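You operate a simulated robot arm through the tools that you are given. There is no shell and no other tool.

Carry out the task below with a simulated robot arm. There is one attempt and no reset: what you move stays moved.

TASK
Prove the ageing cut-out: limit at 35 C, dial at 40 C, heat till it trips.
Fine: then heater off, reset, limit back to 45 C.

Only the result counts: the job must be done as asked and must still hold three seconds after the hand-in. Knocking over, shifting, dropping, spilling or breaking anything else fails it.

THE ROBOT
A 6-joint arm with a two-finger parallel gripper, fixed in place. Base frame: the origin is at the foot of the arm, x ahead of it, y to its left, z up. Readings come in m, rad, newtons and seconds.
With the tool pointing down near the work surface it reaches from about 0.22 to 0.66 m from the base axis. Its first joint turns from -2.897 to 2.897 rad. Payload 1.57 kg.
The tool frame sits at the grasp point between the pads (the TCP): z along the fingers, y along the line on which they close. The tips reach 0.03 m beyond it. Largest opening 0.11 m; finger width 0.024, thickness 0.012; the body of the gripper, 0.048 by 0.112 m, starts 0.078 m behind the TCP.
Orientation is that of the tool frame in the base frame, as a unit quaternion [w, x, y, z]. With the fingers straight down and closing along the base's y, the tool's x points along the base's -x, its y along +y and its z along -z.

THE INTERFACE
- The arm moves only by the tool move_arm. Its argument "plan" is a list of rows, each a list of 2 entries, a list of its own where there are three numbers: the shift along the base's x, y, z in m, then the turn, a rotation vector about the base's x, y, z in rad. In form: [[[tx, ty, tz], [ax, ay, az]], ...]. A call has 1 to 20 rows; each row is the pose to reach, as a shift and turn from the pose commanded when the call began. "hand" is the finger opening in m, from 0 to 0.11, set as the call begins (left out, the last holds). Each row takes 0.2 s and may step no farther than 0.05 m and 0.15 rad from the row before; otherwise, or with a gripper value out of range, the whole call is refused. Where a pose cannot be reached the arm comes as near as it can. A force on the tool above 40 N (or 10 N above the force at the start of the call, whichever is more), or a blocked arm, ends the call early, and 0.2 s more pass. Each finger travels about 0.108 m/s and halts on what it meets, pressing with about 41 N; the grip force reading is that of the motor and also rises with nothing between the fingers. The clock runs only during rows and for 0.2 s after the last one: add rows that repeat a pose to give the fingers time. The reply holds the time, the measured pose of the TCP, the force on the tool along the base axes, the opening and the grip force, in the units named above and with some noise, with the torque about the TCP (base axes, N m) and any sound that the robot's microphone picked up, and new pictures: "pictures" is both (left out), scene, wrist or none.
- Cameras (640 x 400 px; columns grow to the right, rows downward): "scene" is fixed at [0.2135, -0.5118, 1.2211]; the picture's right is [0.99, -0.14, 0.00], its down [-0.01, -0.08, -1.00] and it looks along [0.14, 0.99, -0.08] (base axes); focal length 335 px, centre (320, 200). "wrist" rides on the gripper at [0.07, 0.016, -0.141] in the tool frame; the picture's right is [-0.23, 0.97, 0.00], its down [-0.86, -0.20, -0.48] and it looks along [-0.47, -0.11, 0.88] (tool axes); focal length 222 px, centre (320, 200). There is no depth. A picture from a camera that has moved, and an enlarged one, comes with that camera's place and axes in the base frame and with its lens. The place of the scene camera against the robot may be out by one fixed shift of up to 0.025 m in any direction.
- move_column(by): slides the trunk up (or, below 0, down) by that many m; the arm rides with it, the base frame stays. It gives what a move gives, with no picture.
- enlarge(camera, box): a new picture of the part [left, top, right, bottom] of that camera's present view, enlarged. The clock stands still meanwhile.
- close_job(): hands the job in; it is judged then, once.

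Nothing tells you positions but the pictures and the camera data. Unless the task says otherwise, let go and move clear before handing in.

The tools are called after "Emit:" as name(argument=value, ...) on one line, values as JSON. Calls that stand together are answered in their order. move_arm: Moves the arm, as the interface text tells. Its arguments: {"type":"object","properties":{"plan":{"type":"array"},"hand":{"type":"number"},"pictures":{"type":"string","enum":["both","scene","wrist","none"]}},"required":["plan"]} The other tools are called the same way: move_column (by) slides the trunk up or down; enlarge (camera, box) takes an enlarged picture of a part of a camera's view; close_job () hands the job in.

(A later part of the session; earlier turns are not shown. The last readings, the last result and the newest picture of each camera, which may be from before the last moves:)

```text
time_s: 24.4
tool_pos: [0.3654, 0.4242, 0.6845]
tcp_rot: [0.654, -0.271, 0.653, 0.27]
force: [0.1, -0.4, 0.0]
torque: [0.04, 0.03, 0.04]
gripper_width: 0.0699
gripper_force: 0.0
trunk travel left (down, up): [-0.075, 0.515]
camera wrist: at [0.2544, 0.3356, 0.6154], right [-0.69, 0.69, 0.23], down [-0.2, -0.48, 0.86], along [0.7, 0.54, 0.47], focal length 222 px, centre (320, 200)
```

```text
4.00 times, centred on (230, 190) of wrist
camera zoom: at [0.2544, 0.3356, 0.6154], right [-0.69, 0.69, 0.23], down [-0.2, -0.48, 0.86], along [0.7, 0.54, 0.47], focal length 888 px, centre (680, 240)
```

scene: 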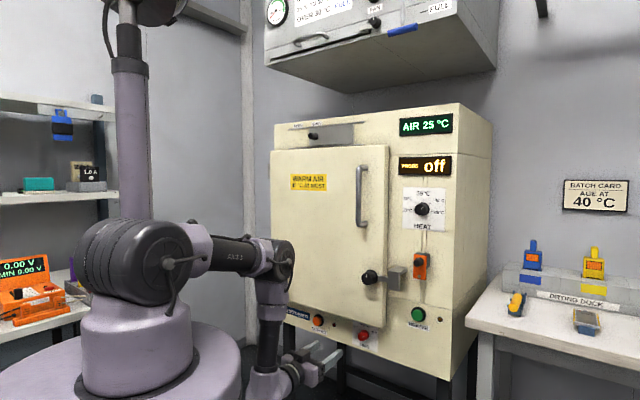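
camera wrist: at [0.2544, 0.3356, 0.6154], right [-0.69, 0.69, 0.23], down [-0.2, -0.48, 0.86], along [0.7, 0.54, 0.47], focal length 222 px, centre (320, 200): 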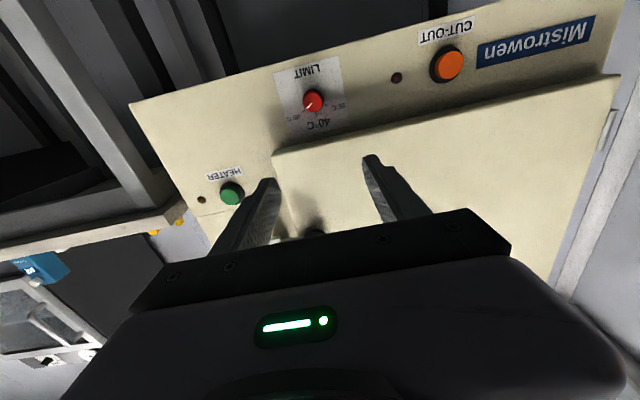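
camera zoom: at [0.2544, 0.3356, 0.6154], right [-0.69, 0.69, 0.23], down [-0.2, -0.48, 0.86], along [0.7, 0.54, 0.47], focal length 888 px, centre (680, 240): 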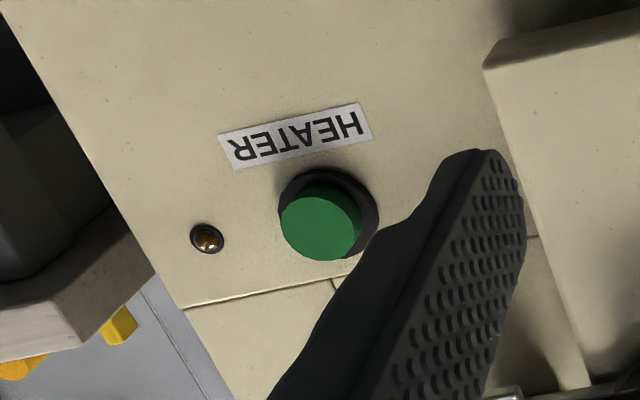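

LIMIT's ticks are 60° apart with the pointer at 45, so 35 is 120° counter-clockwise; the centre is near lateral -0.040, z≈0.644. I'll pre-roll +60° and line up at a closer stand-off.

Emit:
move_arm(plan=[[[0.0056, 0.0053, -0.0051], [0.09256, 0.09256, 0]], [[0.0112, 0.0106, -0.0102], [0.18512, 0.18512, 0]], [[0.0168, 0.0159, -0.0153], [0.27768, 0.27768, 0]], [[0.0224, 0.0212, -0.0204], [0.37024, 0.37024, 0]], [[0.028, 0.0265, -0.0255], [0.4628, 0.4628, 0]], [[0.0336, 0.0318, -0.0306], [0.55536, 0.55536, 0]], [[0.0392, 0.0371, -0.0357], [0.64792, 0.64792, 0]], [[0.0448, 0.0425, -0.0408], [0.74048, 0.74048, 0]], [[0.0448, 0.0425, -0.0408], [0.74048, 0.74048, 0]]], hand=0.055)

Emit:
enlarge(camera="wrist", box=[250, 60, 390, 200])

```text
time_s: 26.4
tool_pos: [0.4107, 0.465, 0.6427]
tcp_rot: [0.43, 0.093, 0.701, 0.562]
force: [-0.7, 0.3, -0.2]
torque: [-0.01, 0.06, 0.0]
gripper_width: 0.055
gripper_force: 0.0
trunk travel left (down, up): [-0.075, 0.515]
camera wrist: at [0.2616, 0.4133, 0.622], right [-0.2, 0.2, 0.96], down [0.26, -0.93, 0.25], along [0.94, 0.3, 0.14], focal length 222 px, centre (320, 200)
```

scene: 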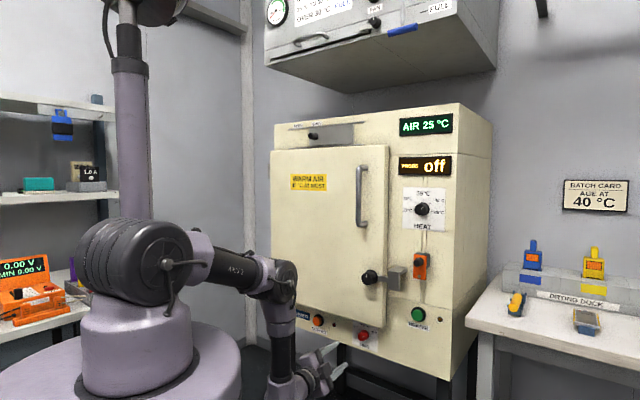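
wrist: 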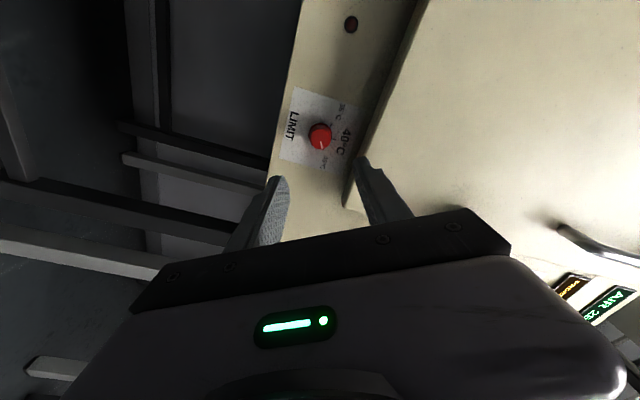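

```text
2.86 times, centred on (320, 130) of wrist
camera zoom: at [0.2616, 0.4133, 0.622], right [-0.2, 0.2, 0.96], down [0.26, -0.93, 0.25], along [0.94, 0.3, 0.14], focal length 635 px, centre (320, 400)
```

zoom: 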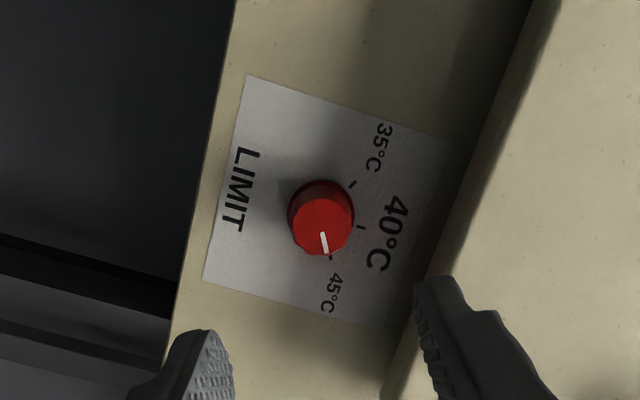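

The alignment is within about 1 mm, and the upper finger should clear the door's lower edge by around 15 mm. I'll advance around the LIMIT knob with a slightly narrower opening.

Emit:
move_arm(plan=[[[0.03, 0.0304, 0], [0, 0, 0]], [[0.06, 0.0608, 0], [0, 0, 0]], [[0.085, 0.0862, 0], [0, 0, 0]], [[0.1018, 0.1032, 0], [0, 0, 0]], [[0.1018, 0.1032, 0], [0, 0, 0]]], hand=0.05)

Emit:
enlarge(camera="wrist", box=[250, 100, 390, 240])

```text
time_s: 27.6
tool_pos: [0.5091, 0.5634, 0.6496]
tcp_rot: [0.43, 0.093, 0.702, 0.561]
force: [-0.5, -0.1, 0.4]
torque: [0.01, -0.01, 0.0]
gripper_width: 0.0503
gripper_force: 0.1
out of reach, approached as far as the arm can: row 4, 5
trunk travel left (down, up): [-0.075, 0.515]
camera wrist: at [0.36, 0.5114, 0.6297], right [-0.2, 0.21, 0.96], down [0.26, -0.93, 0.26], along [0.94, 0.3, 0.14], focal length 222 px, centre (320, 200)
```

scene: 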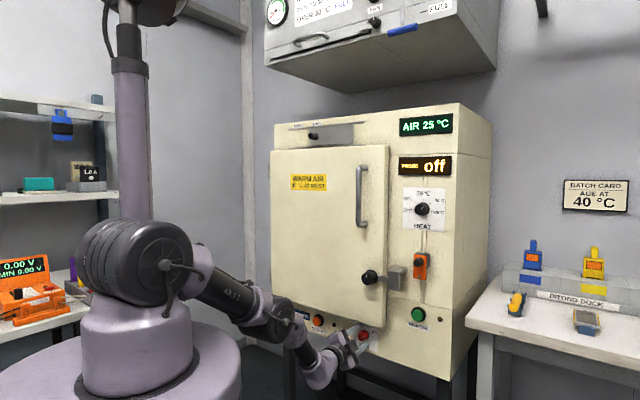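
wrist: 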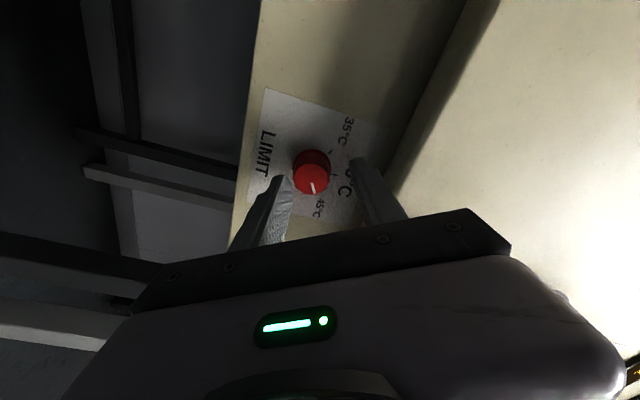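

```text
2.86 times, centred on (320, 170) of wrist
camera zoom: at [0.36, 0.5114, 0.6297], right [-0.2, 0.21, 0.96], down [0.26, -0.93, 0.26], along [0.94, 0.3, 0.14], focal length 635 px, centre (320, 286)
```

zoom: 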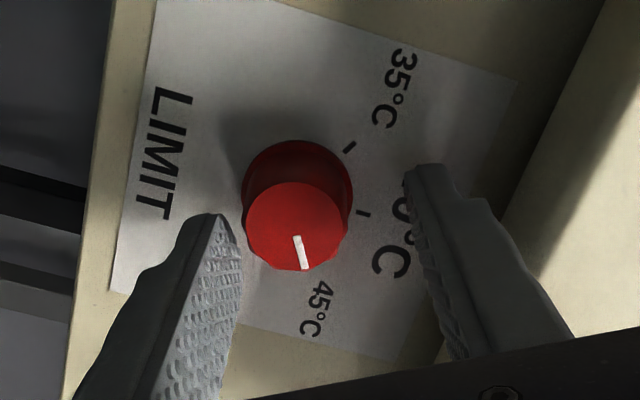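

The arm hit its reach limit here (it ended about 6 mm high). I'll back off, lower the trunk 75 mm, and approach again.

Emit:
move_arm(plan=[[[-0.03, -0.03, 0], [0, 0, 0]], [[-0.06, -0.06, 0], [0, 0, 0]], [[-0.09, -0.09, 0], [0, 0, 0]], [[-0.1, -0.1, 0], [0, 0, 0]]], pictures="none")

Emit:
move_column(by=-0.075)

```text
time_s: 28.6
tool_pos: [0.4089, 0.4624, 0.653]
tcp_rot: [0.43, 0.091, 0.701, 0.562]
force: [0.0, -0.9, 0.1]
torque: [0.01, 0.0, 0.02]
gripper_width: 0.0501
gripper_force: 0.0
trunk travel left (down, up): [-0.075, 0.515]
```

```text
time_s: 29.7
tool_pos: [0.4096, 0.4626, 0.5773]
tcp_rot: [0.43, 0.092, 0.701, 0.561]
force: [0.6, 0.5, 0.3]
torque: [-0.01, 0.01, -0.02]
gripper_width: 0.05
gripper_force: 0.0
trunk travel left (down, up): [0.0, 0.59]
```

Trunk is down. I'll raise the TCP back to the knob height at the stand-off and re-check the alignment.

Emit:
move_arm(plan=[[[-0.0008, 0.0008, 0.033], [0, 0, 0]], [[-0.0014, 0.0014, 0.0664], [0, 0, 0]], [[-0.0014, 0.0014, 0.0664], [0, 0, 0]]])

Emit:
enlarge(camera="wrist", box=[250, 60, 390, 200])

```text
time_s: 30.5
tool_pos: [0.4085, 0.4654, 0.6432]
tcp_rot: [0.431, 0.092, 0.701, 0.561]
force: [0.7, 0.9, 0.4]
torque: [0.02, 0.04, -0.02]
gripper_width: 0.0501
gripper_force: 0.1
trunk travel left (down, up): [0.0, 0.59]
camera wrist: at [0.2594, 0.4133, 0.6244], right [-0.21, 0.2, 0.96], down [0.26, -0.93, 0.25], along [0.94, 0.3, 0.14], focal length 222 px, centre (320, 200)
```

scene: 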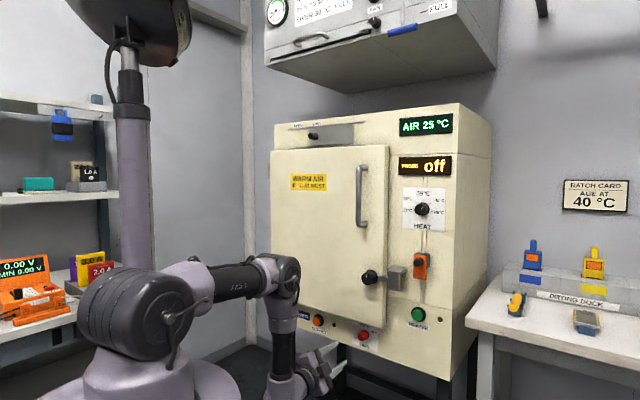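
wrist: 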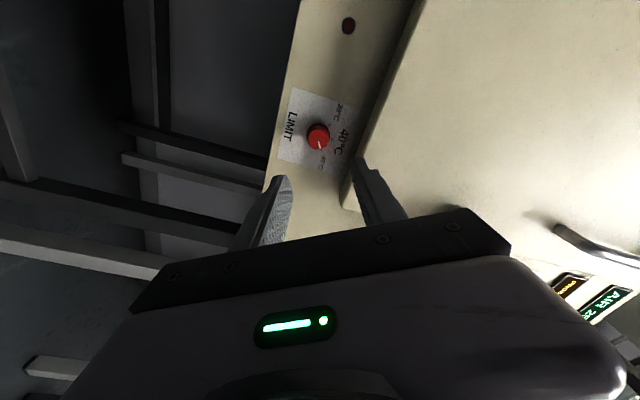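

```text
2.86 times, centred on (320, 130) of wrist
camera zoom: at [0.2594, 0.4133, 0.6244], right [-0.21, 0.2, 0.96], down [0.26, -0.93, 0.25], along [0.94, 0.3, 0.14], focal length 635 px, centre (320, 400)
```

zoom: 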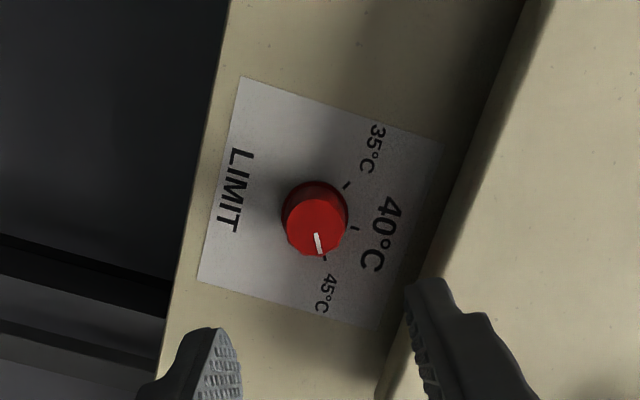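

By the picture, the knob sits about 3.5 mm below the tool axis, so I'll correct that while advancing.

Emit:
move_arm(plan=[[[0.03, 0.03, -0.0035], [0, 0, 0]], [[0.06, 0.06, -0.0035], [0, 0, 0]], [[0.085, 0.085, -0.0035], [0, 0, 0]], [[0.1032, 0.1032, -0.0035], [0, 0, 0]], [[0.1032, 0.1032, -0.0035], [0, 0, 0]]])

Emit:
enlarge(camera="wrist", box=[250, 100, 390, 240])

```text
time_s: 31.7
tool_pos: [0.5109, 0.5694, 0.6387]
tcp_rot: [0.43, 0.092, 0.701, 0.562]
force: [0.2, -0.4, 0.8]
torque: [-0.02, -0.02, 0.03]
gripper_width: 0.05
gripper_force: 0.1
trunk travel left (down, up): [0.0, 0.59]
camera wrist: at [0.3619, 0.517, 0.619], right [-0.2, 0.21, 0.96], down [0.26, -0.93, 0.25], along [0.94, 0.3, 0.14], focal length 222 px, centre (320, 200)
```

scene: 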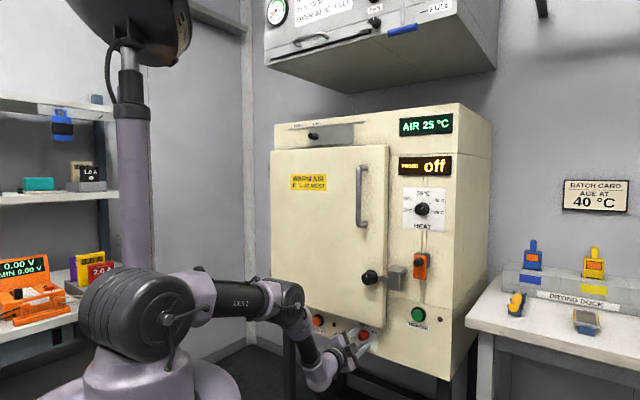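
wrist: 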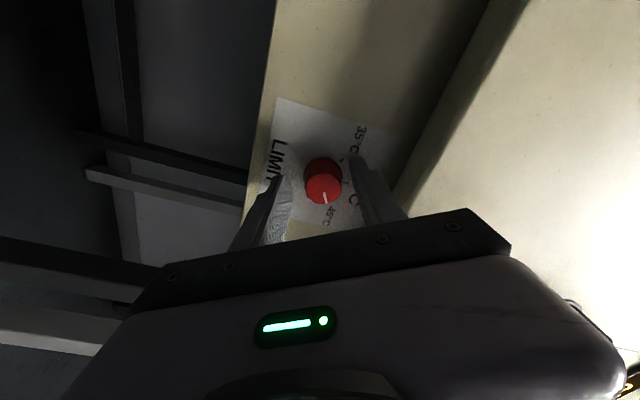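

```text
2.86 times, centred on (320, 170) of wrist
camera zoom: at [0.3619, 0.517, 0.619], right [-0.2, 0.21, 0.96], down [0.26, -0.93, 0.25], along [0.94, 0.3, 0.14], focal length 635 px, centre (320, 286)
```

zoom: 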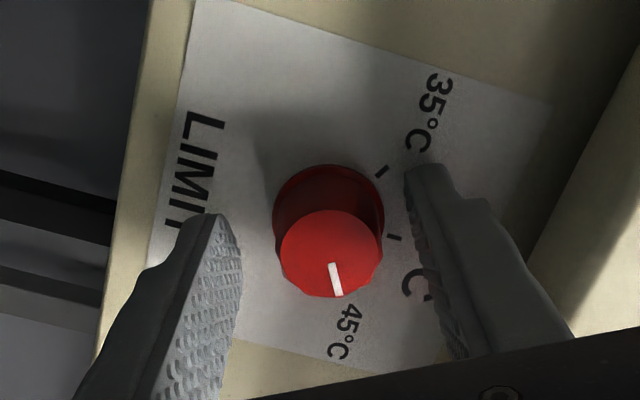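

The knob sits between the pads, about 1.8 mm off along the closing line. I'll correct that, then grip.

Emit:
move_arm(plan=[[[-0.0006, 0.0006, 0.0018], [0, 0, 0]], [[-0.0006, 0.0006, 0.0018], [0, 0, 0]]], pictures="none")

Emit:
move_arm(plan=[[[0, 0, 0], [0, 0, 0]], [[0, 0, 0], [0, 0, 0]], [[0, 0, 0], [0, 0, 0]]], hand=0, pictures="none")

Emit:
enlarge(camera="wrist", box=[280, 120, 360, 220])

```text
time_s: 32.3
tool_pos: [0.5109, 0.5696, 0.6409]
tcp_rot: [0.43, 0.092, 0.701, 0.561]
force: [-0.8, 0.2, 0.5]
torque: [-0.02, 0.01, 0.01]
gripper_width: 0.05
gripper_force: 0.1
trunk travel left (down, up): [0.0, 0.59]
```

```text
time_s: 33.1
tool_pos: [0.511, 0.5699, 0.6412]
tcp_rot: [0.431, 0.092, 0.701, 0.561]
force: [3.5, -2.4, -3.3]
torque: [0.22, -0.19, 0.01]
gripper_width: 0.0295
gripper_force: 39.4
trunk travel left (down, up): [0.0, 0.59]
```

```text
4.00 times, centred on (320, 170) of wrist
camera zoom: at [0.3613, 0.5176, 0.6209], right [-0.2, 0.21, 0.96], down [0.26, -0.93, 0.25], along [0.94, 0.3, 0.14], focal length 888 px, centre (320, 320)
```

zoom: 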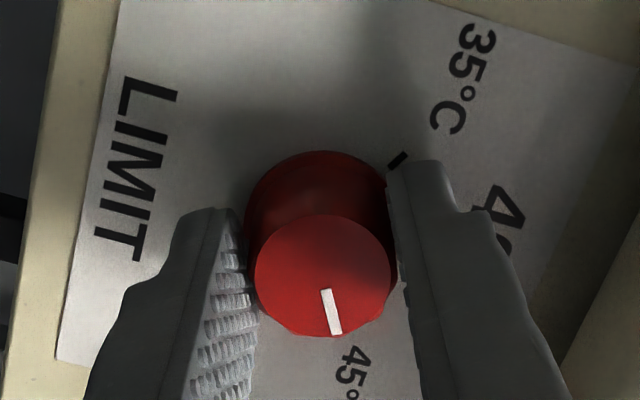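

Firm grip with little load, and the pointer reads 61° (45 °C). I'll turn counter-clockwise 60° first.

Emit:
move_arm(plan=[[[0, 0, 0], [-0.09256, -0.09256, 0]], [[0, 0, 0], [-0.18512, -0.18512, 0]], [[0, 0, 0], [-0.27768, -0.27768, 0]], [[0, 0, 0], [-0.37024, -0.37024, 0]], [[0, 0, 0], [-0.4628, -0.4628, 0]], [[0, 0, 0], [-0.55536, -0.55536, 0]], [[0, 0, 0], [-0.64792, -0.64792, 0]], [[0, 0, 0], [-0.74048, -0.74048, 0]]], pictures="none")

Emit:
enlarge(camera="wrist", box=[280, 120, 360, 220])

```text
time_s: 34.9
tool_pos: [0.5126, 0.5687, 0.6402]
tcp_rot: [0.652, -0.272, 0.655, 0.27]
force: [5.9, -8.7, -20.9]
torque: [-0.11, 0.11, 0.11]
gripper_width: 0.0297
gripper_force: 38.7
trunk travel left (down, up): [0.0, 0.59]
```

```text
4.00 times, centred on (320, 170) of wrist
camera zoom: at [0.3993, 0.4792, 0.5715], right [-0.69, 0.69, 0.23], down [-0.2, -0.48, 0.86], along [0.7, 0.54, 0.46], focal length 888 px, centre (320, 320)
```

zoom: 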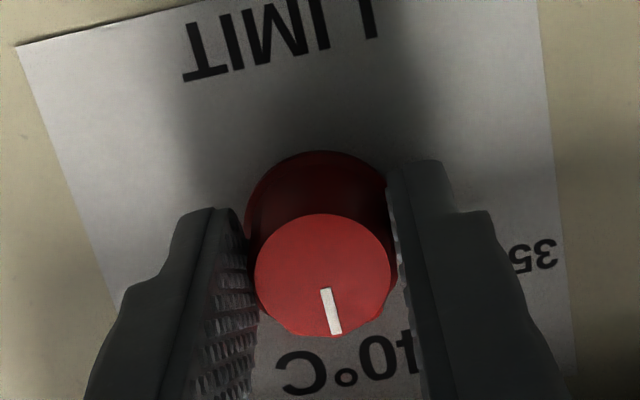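

The knob turned with the gripper to 40. I'll relieve the ~20 N load and then continue the remaining 60° counter-clockwise.

Emit:
move_arm(plan=[[[0.0006, -0.0006, -0.002], [0, 0, 0]], [[0.0006, -0.0006, -0.002], [0, 0, 0]]], pictures="none")

Emit:
move_arm(plan=[[[0, 0, 0], [-0.09256, -0.09256, 0]], [[0, 0, 0], [-0.18512, -0.18512, 0]], [[0, 0, 0], [-0.27768, -0.27768, 0]], [[0, 0, 0], [-0.37024, -0.37024, 0]], [[0, 0, 0], [-0.4628, -0.4628, 0]], [[0, 0, 0], [-0.55536, -0.55536, 0]], [[0, 0, 0], [-0.64792, -0.64792, 0]], [[0, 0, 0], [-0.74048, -0.74048, 0]], [[0, 0, 0], [-0.74048, -0.74048, 0]]], pictures="scene")

Emit:
enlarge(camera="wrist", box=[280, 120, 360, 220])

```text
time_s: 35.5
tool_pos: [0.5108, 0.5688, 0.6405]
tcp_rot: [0.653, -0.271, 0.653, 0.271]
force: [-2.1, -5.4, -12.5]
torque: [-0.68, 0.68, -0.41]
gripper_width: 0.0296
gripper_force: 38.5
trunk travel left (down, up): [0.0, 0.59]
```

```text
time_s: 37.5
tool_pos: [0.5118, 0.5668, 0.6419]
tcp_rot: [0.702, -0.56, 0.431, -0.093]
force: [23.0, -13.3, 7.8]
torque: [-0.11, 0.48, -0.76]
gripper_width: 0.0297
gripper_force: 39.5
trunk travel left (down, up): [0.0, 0.59]
```

scene: 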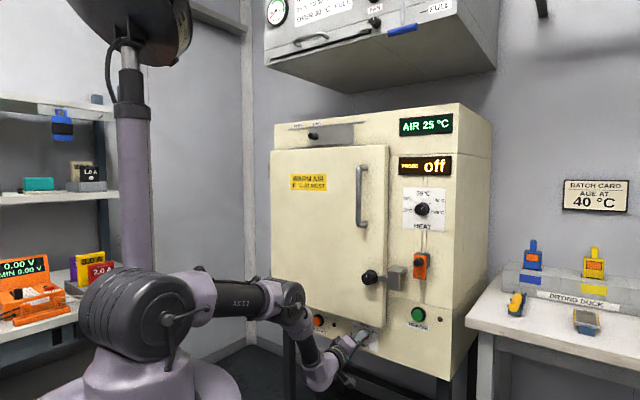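

```text
4.00 times, centred on (320, 170) of wrist
camera zoom: at [0.4491, 0.4298, 0.5924], right [-0.48, 0.49, -0.73], down [-0.79, 0.11, 0.6], along [0.37, 0.87, 0.33], focal length 888 px, centre (320, 320)
```

zoom: 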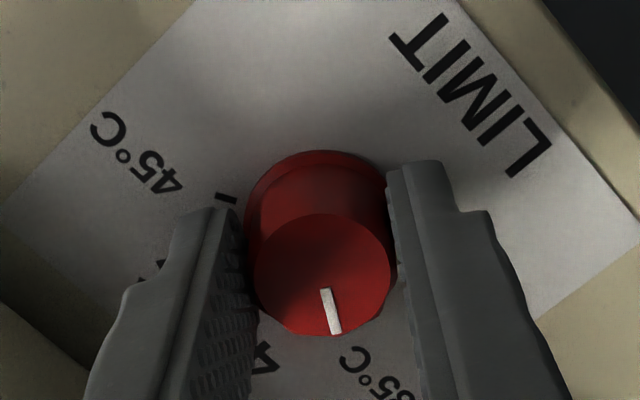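

The knob is at about -60° (35 °C), but there's roughly 26 N of side load. I'll relieve it before releasing.

Emit:
move_arm(plan=[[[0.0018, -0.0018, 0.0008], [0, 0, 0]], [[0.0018, -0.0018, 0.0008], [0, 0, 0]]], pictures="none")

```text
time_s: 38.1
tool_pos: [0.513, 0.5667, 0.6412]
tcp_rot: [0.702, -0.561, 0.43, -0.092]
force: [21.3, 5.8, 6.8]
torque: [-0.23, 0.38, -0.15]
gripper_width: 0.0296
gripper_force: 39.2
trunk travel left (down, up): [0.0, 0.59]
```

Emit:
move_arm(plan=[[[0.0018, 0.0006, 0.0008], [0, 0, 0]], [[0.0018, 0.0006, 0.0008], [0, 0, 0]]], pictures="none")

```text
time_s: 38.7
tool_pos: [0.513, 0.567, 0.6404]
tcp_rot: [0.701, -0.562, 0.43, -0.091]
force: [-6.4, 0.9, 1.7]
torque: [0.63, -0.45, 0.6]
gripper_width: 0.0293
gripper_force: 38.8
trunk travel left (down, up): [0.0, 0.59]
```

Load is now small, so I'll release, back off and check the LIMIT pointer.

Emit:
move_arm(plan=[[[0, 0, 0], [0, 0, 0]], [[0, 0, 0], [0, 0, 0]], [[-0.03, -0.03, 0], [0, 0, 0]], [[-0.06, -0.06, 0], [0, 0, 0]], [[-0.09, -0.09, 0], [0, 0, 0]], [[-0.1, -0.1, 0], [0, 0, 0]]], hand=0.055)

Emit:
enlarge(camera="wrist", box=[290, 100, 350, 170])

Emit:
enlarge(camera="scene", box=[340, 310, 390, 360])

```text
time_s: 40.1
tool_pos: [0.4153, 0.4643, 0.6446]
tcp_rot: [0.701, -0.56, 0.431, -0.093]
force: [-1.0, 1.0, 0.3]
torque: [0.02, -0.01, -0.02]
gripper_width: 0.0549
gripper_force: 0.1
trunk travel left (down, up): [0.0, 0.59]
camera wrist: at [0.3521, 0.3273, 0.5951], right [-0.48, 0.48, -0.73], down [-0.79, 0.11, 0.6], along [0.37, 0.87, 0.33], focal length 222 px, centre (320, 200)
```

scene: 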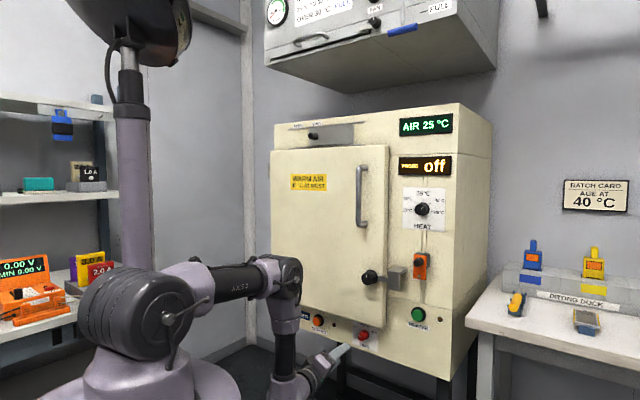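
wrist: 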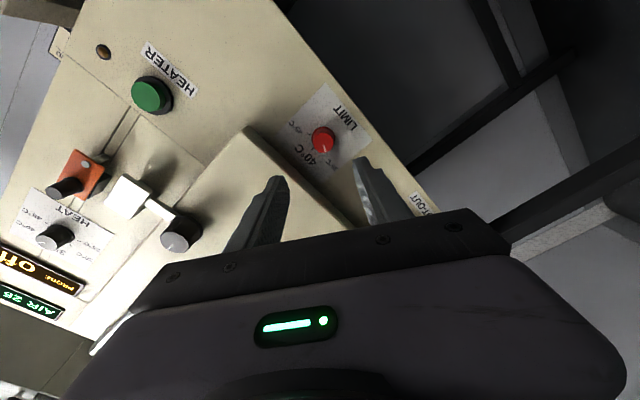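

```text
5.71 times, centred on (320, 135) of wrist
camera zoom: at [0.3521, 0.3273, 0.5951], right [-0.48, 0.48, -0.73], down [-0.79, 0.11, 0.6], along [0.37, 0.87, 0.33], focal length 1269 px, centre (320, 571)
```

zoom: 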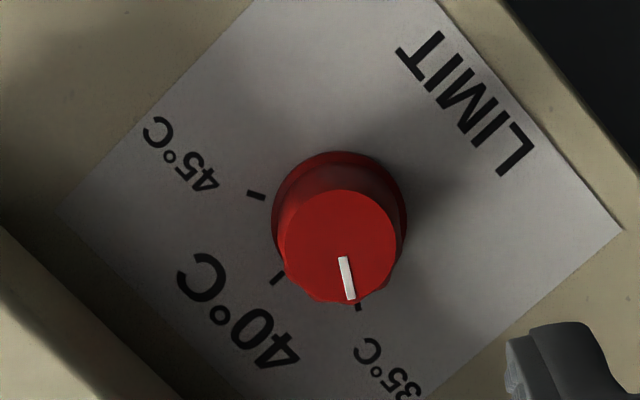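

```text
8.00 times, centred on (365, 335) of scene
camera zoom: at [0.2135, -0.5118, 1.2211], right [0.99, -0.14, 0.0], down [-0.01, -0.08, -1.0], along [0.14, 0.99, -0.08], focal length 2679 px, centre (-40, -880)
```

zoom: 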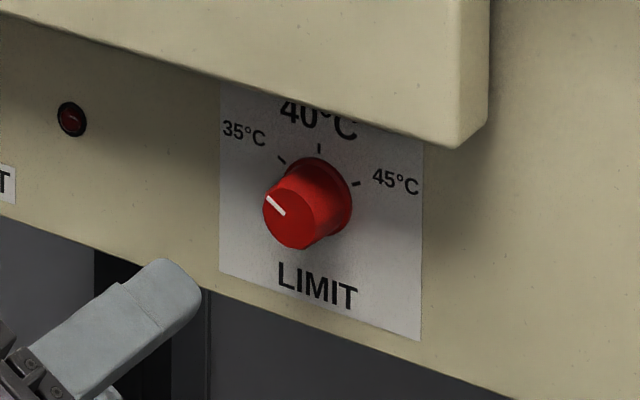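

LIMIT reads about -58°, on the 35 °C tick. Now I'll close the fingers, return to zero roll and move in front of the HEATER button (lateral ≈0.150, z≈0.763) at a stand-off.

Emit:
move_arm(plan=[[[0.0163, -0.0163, 0.01475], [0.09256, 0.09256, 0]], [[0.0326, -0.0326, 0.0295], [0.18512, 0.18512, 0]], [[0.0489, -0.0489, 0.04425], [0.27768, 0.27768, 0]], [[0.0652, -0.0652, 0.059], [0.37024, 0.37024, 0]], [[0.0815, -0.0815, 0.07375], [0.4628, 0.4628, 0]], [[0.0978, -0.0978, 0.0885], [0.55536, 0.55536, 0]], [[0.1141, -0.1141, 0.10325], [0.64792, 0.64792, 0]], [[0.1305, -0.1305, 0.118], [0.74048, 0.74048, 0]], [[0.1305, -0.1305, 0.118], [0.74048, 0.74048, 0]]], hand=0)

Emit:
enlarge(camera="wrist", box=[240, 60, 400, 180])

```text
time_s: 42.1
tool_pos: [0.5457, 0.3338, 0.7601]
tcp_rot: [0.653, -0.271, 0.653, 0.271]
force: [0.4, -0.2, 0.3]
torque: [-0.03, 0.0, 0.01]
gripper_width: 0.0
gripper_force: 20.9
trunk travel left (down, up): [0.0, 0.59]
camera wrist: at [0.433, 0.2446, 0.6913], right [-0.69, 0.69, 0.23], down [-0.2, -0.48, 0.85], along [0.7, 0.54, 0.47], focal length 222 px, centre (320, 200)
```

scene: 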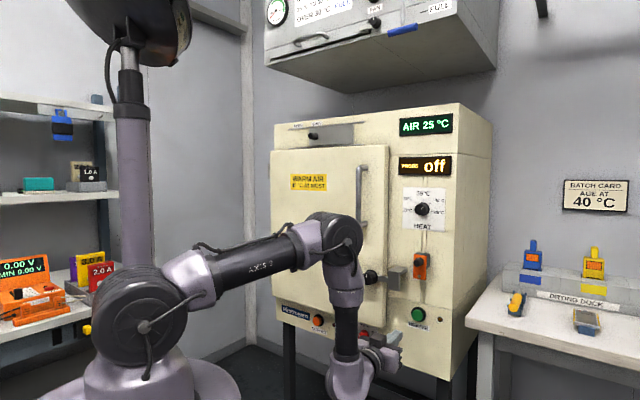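
wrist: 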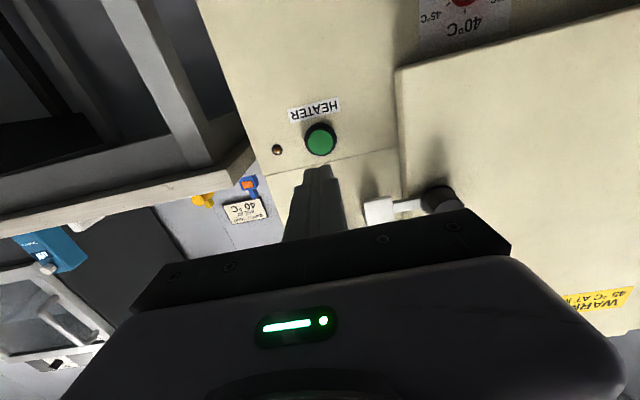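

```text
3.33 times, centred on (320, 120) of wrist
camera zoom: at [0.433, 0.2446, 0.6913], right [-0.69, 0.69, 0.23], down [-0.2, -0.48, 0.85], along [0.7, 0.54, 0.47], focal length 740 px, centre (320, 467)
```

zoom: 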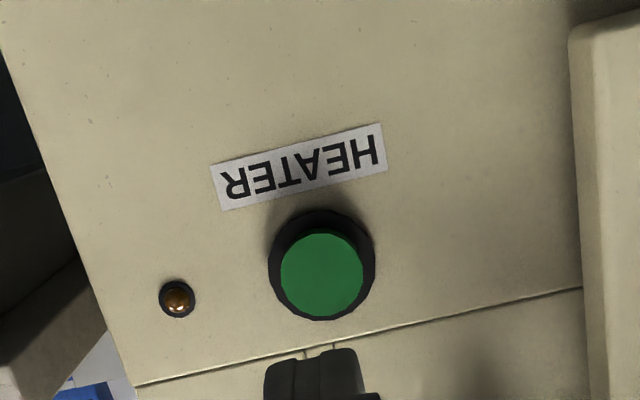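

The button is nearly dead ahead, about 4 mm above the tool axis. I'll bring the closed tips to about 15 mm from it.

Emit:
move_arm(plan=[[[0.0277, 0.0263, 0.002], [0, 0, 0]], [[0.0547, 0.0533, 0.004], [0, 0, 0]], [[0.0806, 0.0792, 0.004], [0, 0, 0]], [[0.0806, 0.0792, 0.004], [0, 0, 0]]], pictures="wrist")

Emit:
enlarge(camera="wrist", box=[240, 90, 400, 210])

```text
time_s: 43.1
tool_pos: [0.6254, 0.4144, 0.7637]
tcp_rot: [0.653, -0.271, 0.653, 0.271]
force: [-0.6, -0.5, 0.0]
torque: [0.01, 0.02, -0.01]
gripper_width: 0.0
gripper_force: 21.7
trunk travel left (down, up): [0.0, 0.59]
camera wrist: at [0.5135, 0.3261, 0.6944], right [-0.69, 0.69, 0.23], down [-0.2, -0.48, 0.86], along [0.7, 0.54, 0.47], focal length 222 px, centre (320, 200)
```

wrist: 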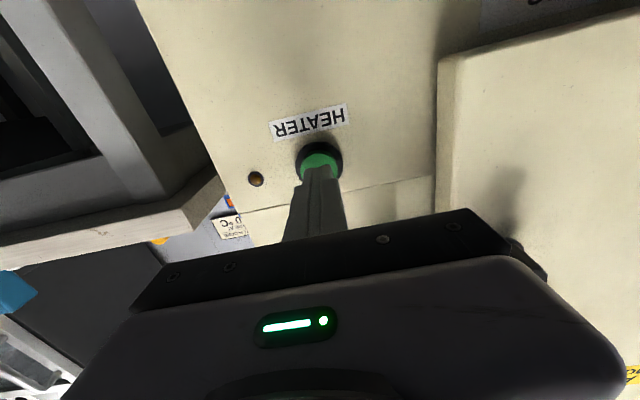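

```text
3.33 times, centred on (320, 150) of wrist
camera zoom: at [0.5135, 0.3261, 0.6944], right [-0.69, 0.69, 0.23], down [-0.2, -0.48, 0.86], along [0.7, 0.54, 0.47], focal length 740 px, centre (320, 367)
```

zoom: 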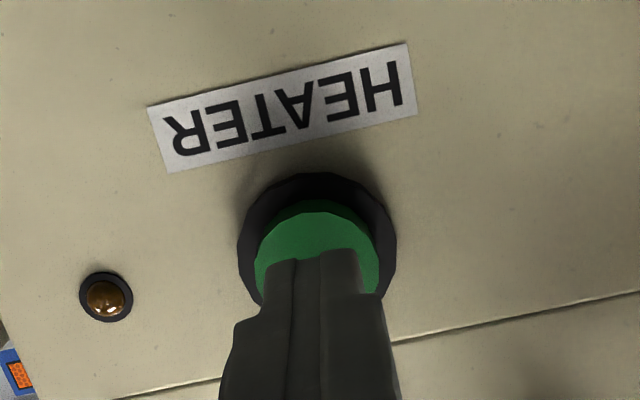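

Tips are in front of the button. I'll press forward in small steps, watching force and sound.

Emit:
move_arm(plan=[[[0.0035, 0.0035, 0], [0, 0, 0]], [[0.007, 0.007, 0], [0, 0, 0]], [[0.009, 0.009, 0], [0, 0, 0]], [[0.011, 0.011, 0], [0, 0, 0]], [[0.0125, 0.0125, 0], [0, 0, 0]], [[0.014, 0.014, 0], [0, 0, 0]]], pictures="wrist")

```text
time_s: 44.5
tool_pos: [0.6401, 0.4281, 0.7634]
tcp_rot: [0.653, -0.271, 0.653, 0.271]
force: [-1.7, -0.3, 0.6]
torque: [-0.01, -0.02, 0.03]
gripper_width: 0.0
gripper_force: 21.2
trunk travel left (down, up): [0.0, 0.59]
camera wrist: at [0.5267, 0.3399, 0.695], right [-0.69, 0.69, 0.23], down [-0.2, -0.48, 0.86], along [0.7, 0.54, 0.47], focal length 222 px, centre (320, 200)
```

wrist: 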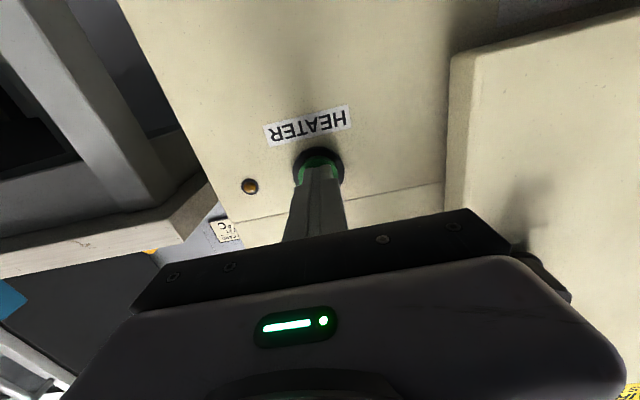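

Emit:
move_arm(plan=[[[0.0012, 0.0012, 0], [0, 0, 0]], [[0.0024, 0.0024, 0], [0, 0, 0]], [[0.0036, 0.0036, 0], [0, 0, 0]]], pictures="none")

Emit:
enlarge(camera="wrist", box=[220, 100, 380, 220])

```text
time_s: 45.3
tool_pos: [0.6432, 0.4322, 0.7622]
tcp_rot: [0.653, -0.271, 0.653, 0.271]
force: [-10.6, -9.9, 1.5]
torque: [-0.08, -0.12, 0.03]
gripper_width: 0.0001
gripper_force: 21.1
trunk travel left (down, up): [0.0, 0.59]
heard: click
```

```text
3.33 times, centred on (300, 160) of wrist
camera zoom: at [0.5304, 0.3428, 0.6946], right [-0.69, 0.69, 0.23], down [-0.2, -0.48, 0.86], along [0.7, 0.54, 0.47], focal length 740 px, centre (387, 333)
```

zoom: 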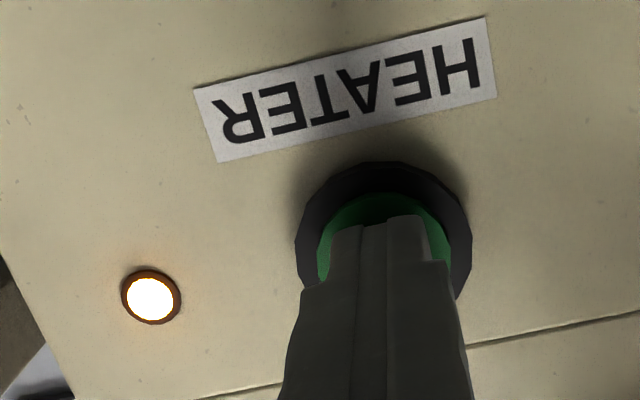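

A click was heard and the heater lamp is lit. I'll withdraw and watch the air temperature.

Emit:
move_arm(plan=[[[-0.01, -0.01, 0], [0, 0, 0]], [[-0.03, -0.03, 0], [0, 0, 0]], [[-0.06, -0.06, 0], [0, 0, 0]], [[-0.09, -0.09, 0], [0, 0, 0]]])

Emit:
enlarge(camera="scene", box=[270, 290, 460, 380])

```text
time_s: 46.3
tool_pos: [0.5537, 0.3431, 0.7637]
tcp_rot: [0.653, -0.271, 0.653, 0.271]
force: [-1.1, 0.0, -1.0]
torque: [0.02, -0.05, -0.02]
gripper_width: 0.0
gripper_force: 21.4
trunk travel left (down, up): [0.0, 0.59]
camera wrist: at [0.4413, 0.2539, 0.6941], right [-0.69, 0.69, 0.23], down [-0.2, -0.48, 0.86], along [0.7, 0.54, 0.47], focal length 222 px, centre (320, 200)
```

scene: 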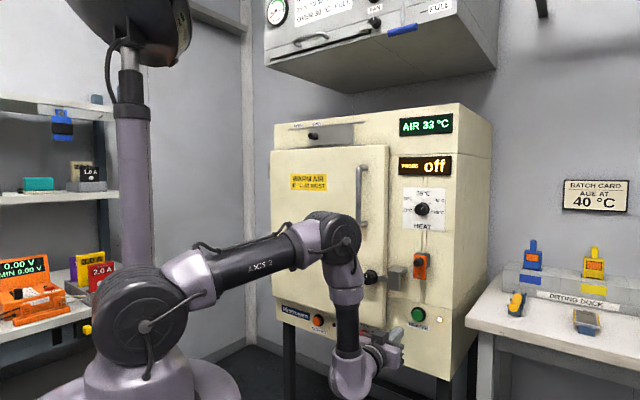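
wrist: 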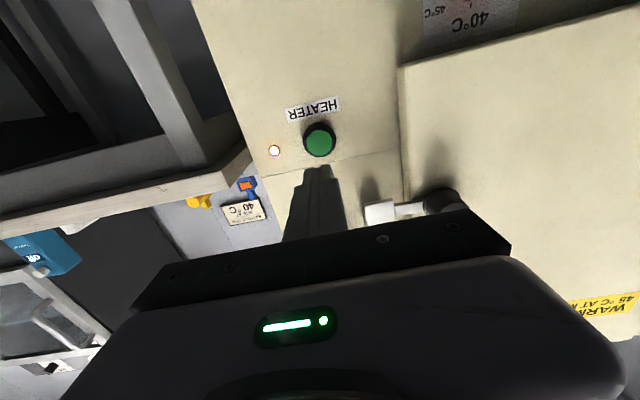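

```text
3.37 times, centred on (365, 335) of scene
camera zoom: at [0.2135, -0.5118, 1.2211], right [0.99, -0.14, 0.0], down [-0.01, -0.08, -1.0], along [0.14, 0.99, -0.08], focal length 1128 px, centre (168, -255)
```

zoom: 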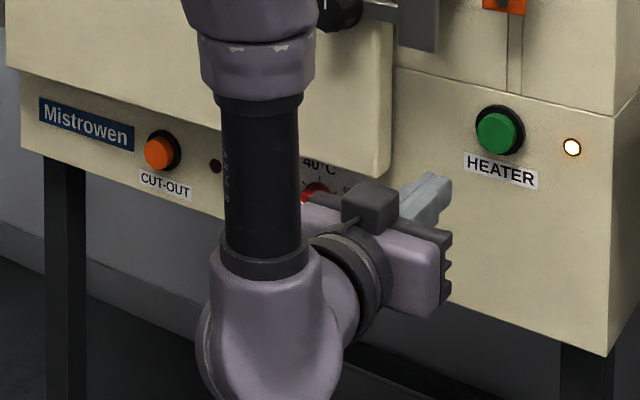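

The air is at 33 °C already and rising. I'll hold here and wait for the trip.

Emit:
move_arm(plan=[[[0, 0, 0], [0, 0, 0]], [[0, 0, 0], [0, 0, 0]], [[0, 0, 0], [0, 0, 0]]], pictures="none")

Emit:
enlarge(camera="scene", box=[290, 110, 470, 370])

Emit:
enlarge(camera="scene", box=[270, 290, 460, 380])

```text
time_s: 47.1
tool_pos: [0.5541, 0.343, 0.7633]
tcp_rot: [0.653, -0.27, 0.653, 0.27]
force: [0.7, 0.3, 0.1]
torque: [0.0, 0.03, 0.0]
gripper_width: 0.0
gripper_force: 21.2
trunk travel left (down, up): [0.0, 0.59]
```

```text
1.54 times, centred on (380, 240) of scene
camera zoom: at [0.2135, -0.5118, 1.2211], right [0.99, -0.14, 0.0], down [-0.01, -0.08, -1.0], along [0.14, 0.99, -0.08], focal length 515 px, centre (228, 138)
```

zoom: 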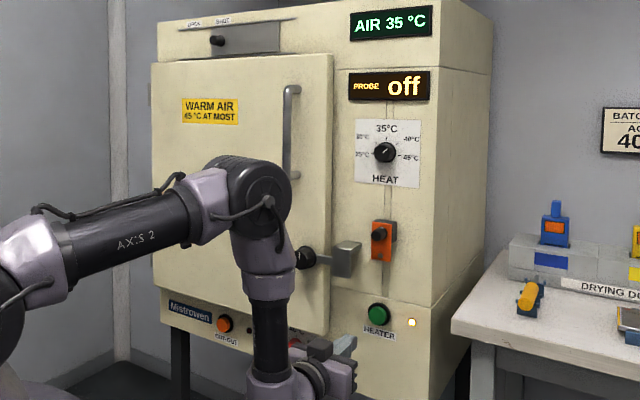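

```text
3.37 times, centred on (365, 335) of scene
camera zoom: at [0.2135, -0.5118, 1.2211], right [0.99, -0.14, 0.0], down [-0.01, -0.08, -1.0], along [0.14, 0.99, -0.08], focal length 1128 px, centre (168, -255)
```

zoom: 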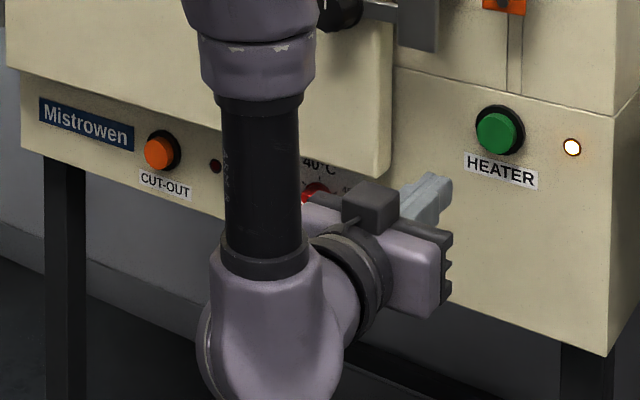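

The air reads 35 °C and the cut-out lamp is still dark, so I'll wait a little longer.

Emit:
move_arm(plan=[[[0, 0, 0], [0, 0, 0]], [[0, 0, 0], [0, 0, 0]]], pictures="none")

Emit:
enlarge(camera="scene", box=[290, 110, 470, 370])

Emit:
enlarge(camera="scene", box=[270, 290, 460, 380])

```text
time_s: 47.7
tool_pos: [0.5533, 0.3431, 0.7639]
tcp_rot: [0.653, -0.271, 0.653, 0.271]
force: [-0.5, -0.2, 0.3]
torque: [-0.02, -0.02, -0.01]
gripper_width: 0.0
gripper_force: 21.5
trunk travel left (down, up): [0.0, 0.59]
```

```text
1.54 times, centred on (380, 240) of scene
camera zoom: at [0.2135, -0.5118, 1.2211], right [0.99, -0.14, 0.0], down [-0.01, -0.08, -1.0], along [0.14, 0.99, -0.08], focal length 515 px, centre (228, 138)
```

zoom: 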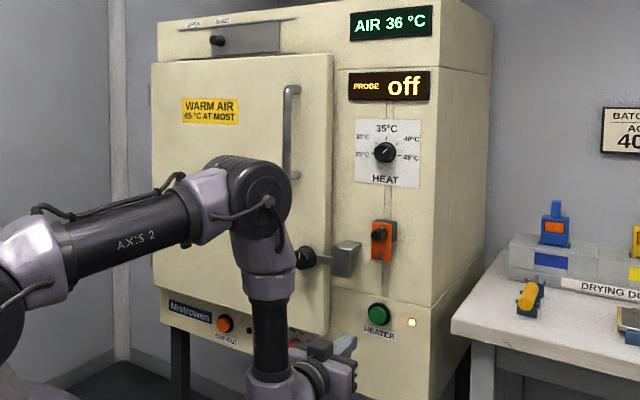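

```text
3.37 times, centred on (365, 335) of scene
camera zoom: at [0.2135, -0.5118, 1.2211], right [0.99, -0.14, 0.0], down [-0.01, -0.08, -1.0], along [0.14, 0.99, -0.08], focal length 1128 px, centre (168, -255)
```

zoom: 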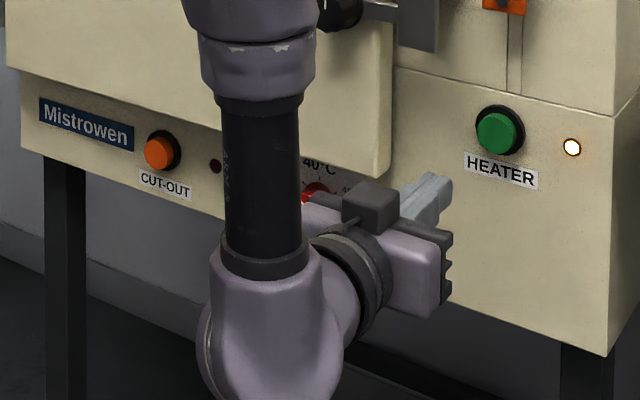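

Air is at 36 °C with no trip yet. I'll keep waiting in short steps.

Emit:
move_arm(plan=[[[0, 0, 0], [0, 0, 0]], [[0, 0, 0], [0, 0, 0]]], pictures="none")

Emit:
enlarge(camera="scene", box=[290, 110, 470, 370])

Emit:
enlarge(camera="scene", box=[270, 290, 460, 380])

```text
time_s: 48.3
tool_pos: [0.5532, 0.342, 0.7628]
tcp_rot: [0.653, -0.271, 0.653, 0.27]
force: [0.2, 0.4, 0.0]
torque: [0.03, -0.02, -0.01]
gripper_width: 0.0001
gripper_force: 21.1
trunk travel left (down, up): [0.0, 0.59]
```

```text
1.54 times, centred on (380, 240) of scene
camera zoom: at [0.2135, -0.5118, 1.2211], right [0.99, -0.14, 0.0], down [-0.01, -0.08, -1.0], along [0.14, 0.99, -0.08], focal length 515 px, centre (228, 138)
```

zoom: 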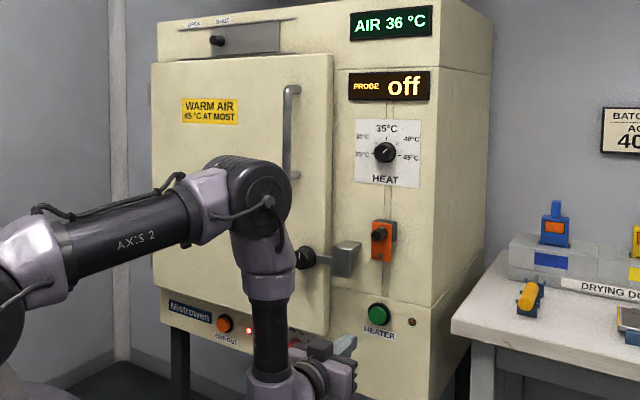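

```text
3.37 times, centred on (365, 335) of scene
camera zoom: at [0.2135, -0.5118, 1.2211], right [0.99, -0.14, 0.0], down [-0.01, -0.08, -1.0], along [0.14, 0.99, -0.08], focal length 1128 px, centre (168, -255)
```

zoom: 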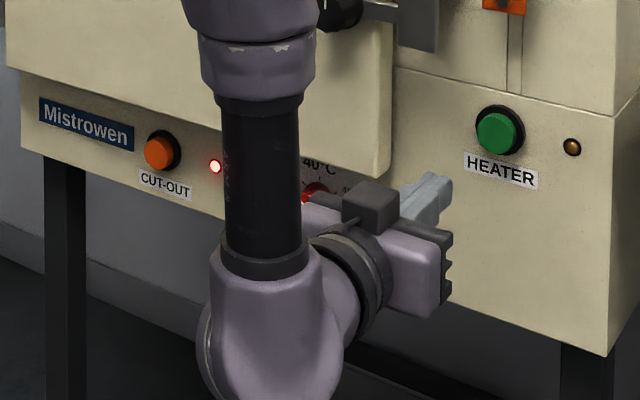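

The cut-out tripped: its red lamp is lit and the heater lamp went out at 36 °C. Next I'll press HEATER once to switch it off, using the same travel that clicked before.

Emit:
move_arm(plan=[[[0.033, 0.033, 0], [0, 0, 0]], [[0.066, 0.066, 0], [0, 0, 0]], [[0.083, 0.083, 0], [0, 0, 0]], [[0.0865, 0.0865, 0], [0, 0, 0]], [[0.0885, 0.0885, 0], [0, 0, 0]], [[0.09, 0.09, 0], [0, 0, 0]]], pictures="none")

Emit:
enlarge(camera="wrist", box=[220, 100, 380, 220])

Emit:
enlarge(camera="scene", box=[270, 290, 460, 380])

```text
time_s: 49.7
tool_pos: [0.6414, 0.4327, 0.7625]
tcp_rot: [0.653, -0.271, 0.654, 0.271]
force: [-9.6, -6.9, -4.8]
torque: [-0.09, 0.06, 0.06]
gripper_width: 0.0002
gripper_force: 20.5
trunk travel left (down, up): [0.0, 0.59]
heard: click
```

```text
3.33 times, centred on (300, 160) of wrist
camera zoom: at [0.53, 0.3427, 0.6931], right [-0.69, 0.69, 0.23], down [-0.2, -0.48, 0.86], along [0.7, 0.54, 0.46], focal length 740 px, centre (387, 333)
```

zoom: 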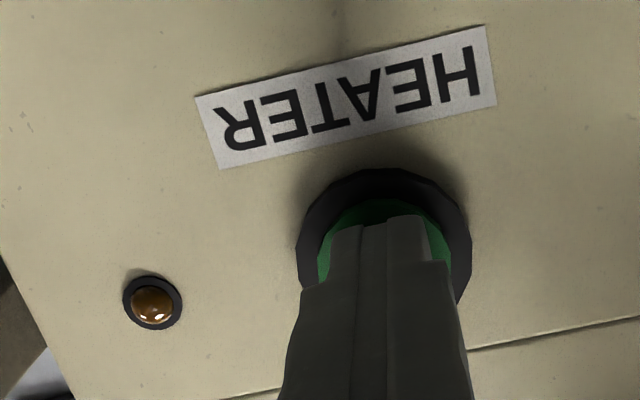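

```text
3.37 times, centred on (365, 335) of scene
camera zoom: at [0.2135, -0.5118, 1.2211], right [0.99, -0.14, 0.0], down [-0.01, -0.08, -1.0], along [0.14, 0.99, -0.08], focal length 1128 px, centre (168, -255)
```

zoom: 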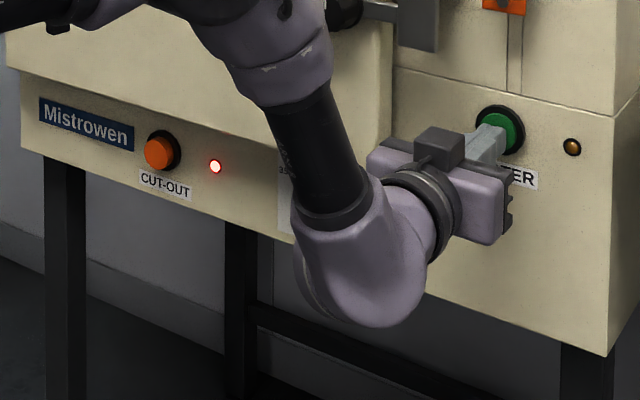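

The click is confirmed. I'll withdraw and move across to in front of the CUT-OUT reset button (lateral ≈ -0.24, z≈0.642).

Emit:
move_arm(plan=[[[-0.03, -0.03, 0], [0, 0, 0]], [[-0.06, -0.06, 0], [0, 0, 0]], [[-0.095, -0.095, 0], [0, 0, 0]], [[-0.1256, -0.0644, -0.0134], [0, 0, 0]], [[-0.1561, -0.0339, -0.0269], [0, 0, 0]], [[-0.1867, -0.0033, -0.0403], [0, 0, 0]], [[-0.2172, 0.0272, -0.0538], [0, 0, 0]], [[-0.2478, 0.0578, -0.0672], [0, 0, 0]], [[-0.2784, 0.0884, -0.0806], [0, 0, 0]], [[-0.3089, 0.1189, -0.0941], [0, 0, 0]], [[-0.3395, 0.1495, -0.1075], [0, 0, 0]], [[-0.37, 0.18, -0.121], [0, 0, 0]], [[-0.37, 0.18, -0.121], [0, 0, 0]]])

Emit:
enlarge(camera="wrist", box=[240, 60, 400, 180])

Emit:
enlarge(camera="scene", box=[380, 100, 480, 230])

```text
time_s: 52.5
tool_pos: [0.2722, 0.6121, 0.644]
tcp_rot: [0.653, -0.27, 0.654, 0.27]
force: [0.1, 0.9, -0.1]
torque: [0.03, 0.02, -0.03]
gripper_width: 0.0
gripper_force: 21.9
trunk travel left (down, up): [0.0, 0.59]
camera wrist: at [0.1594, 0.522, 0.575], right [-0.69, 0.69, 0.23], down [-0.2, -0.48, 0.86], along [0.7, 0.54, 0.47], focal length 222 px, centre (320, 200)
```

scene: 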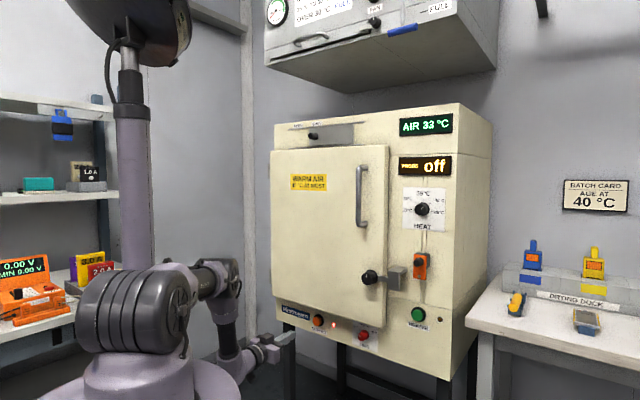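
wrist: 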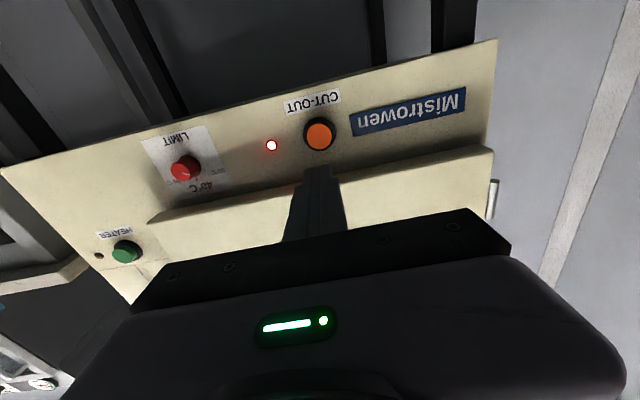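

```text
3.33 times, centred on (320, 120) of wrist
camera zoom: at [0.1594, 0.522, 0.575], right [-0.69, 0.69, 0.23], down [-0.2, -0.48, 0.86], along [0.7, 0.54, 0.47], focal length 740 px, centre (320, 467)
```

zoom: 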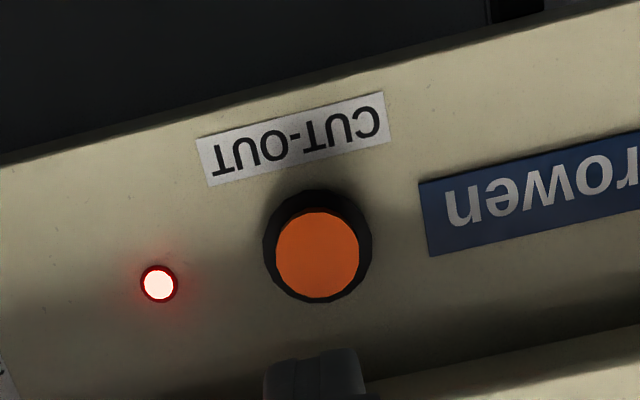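

```text
3.08 times, centred on (430, 165) of scene
camera zoom: at [0.2135, -0.5118, 1.2211], right [0.99, -0.14, 0.0], down [-0.01, -0.08, -1.0], along [0.14, 0.99, -0.08], focal length 1030 px, centre (-18, 308)
```

zoom: 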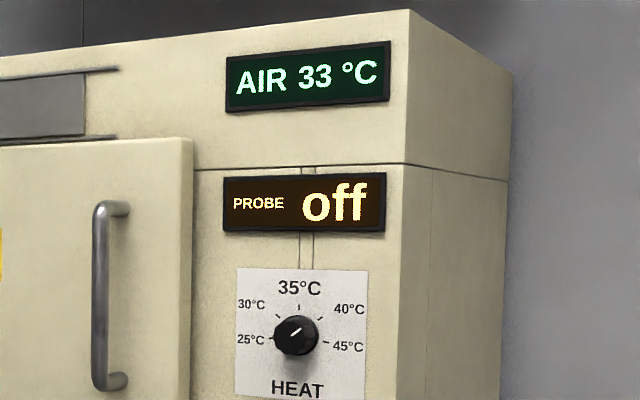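

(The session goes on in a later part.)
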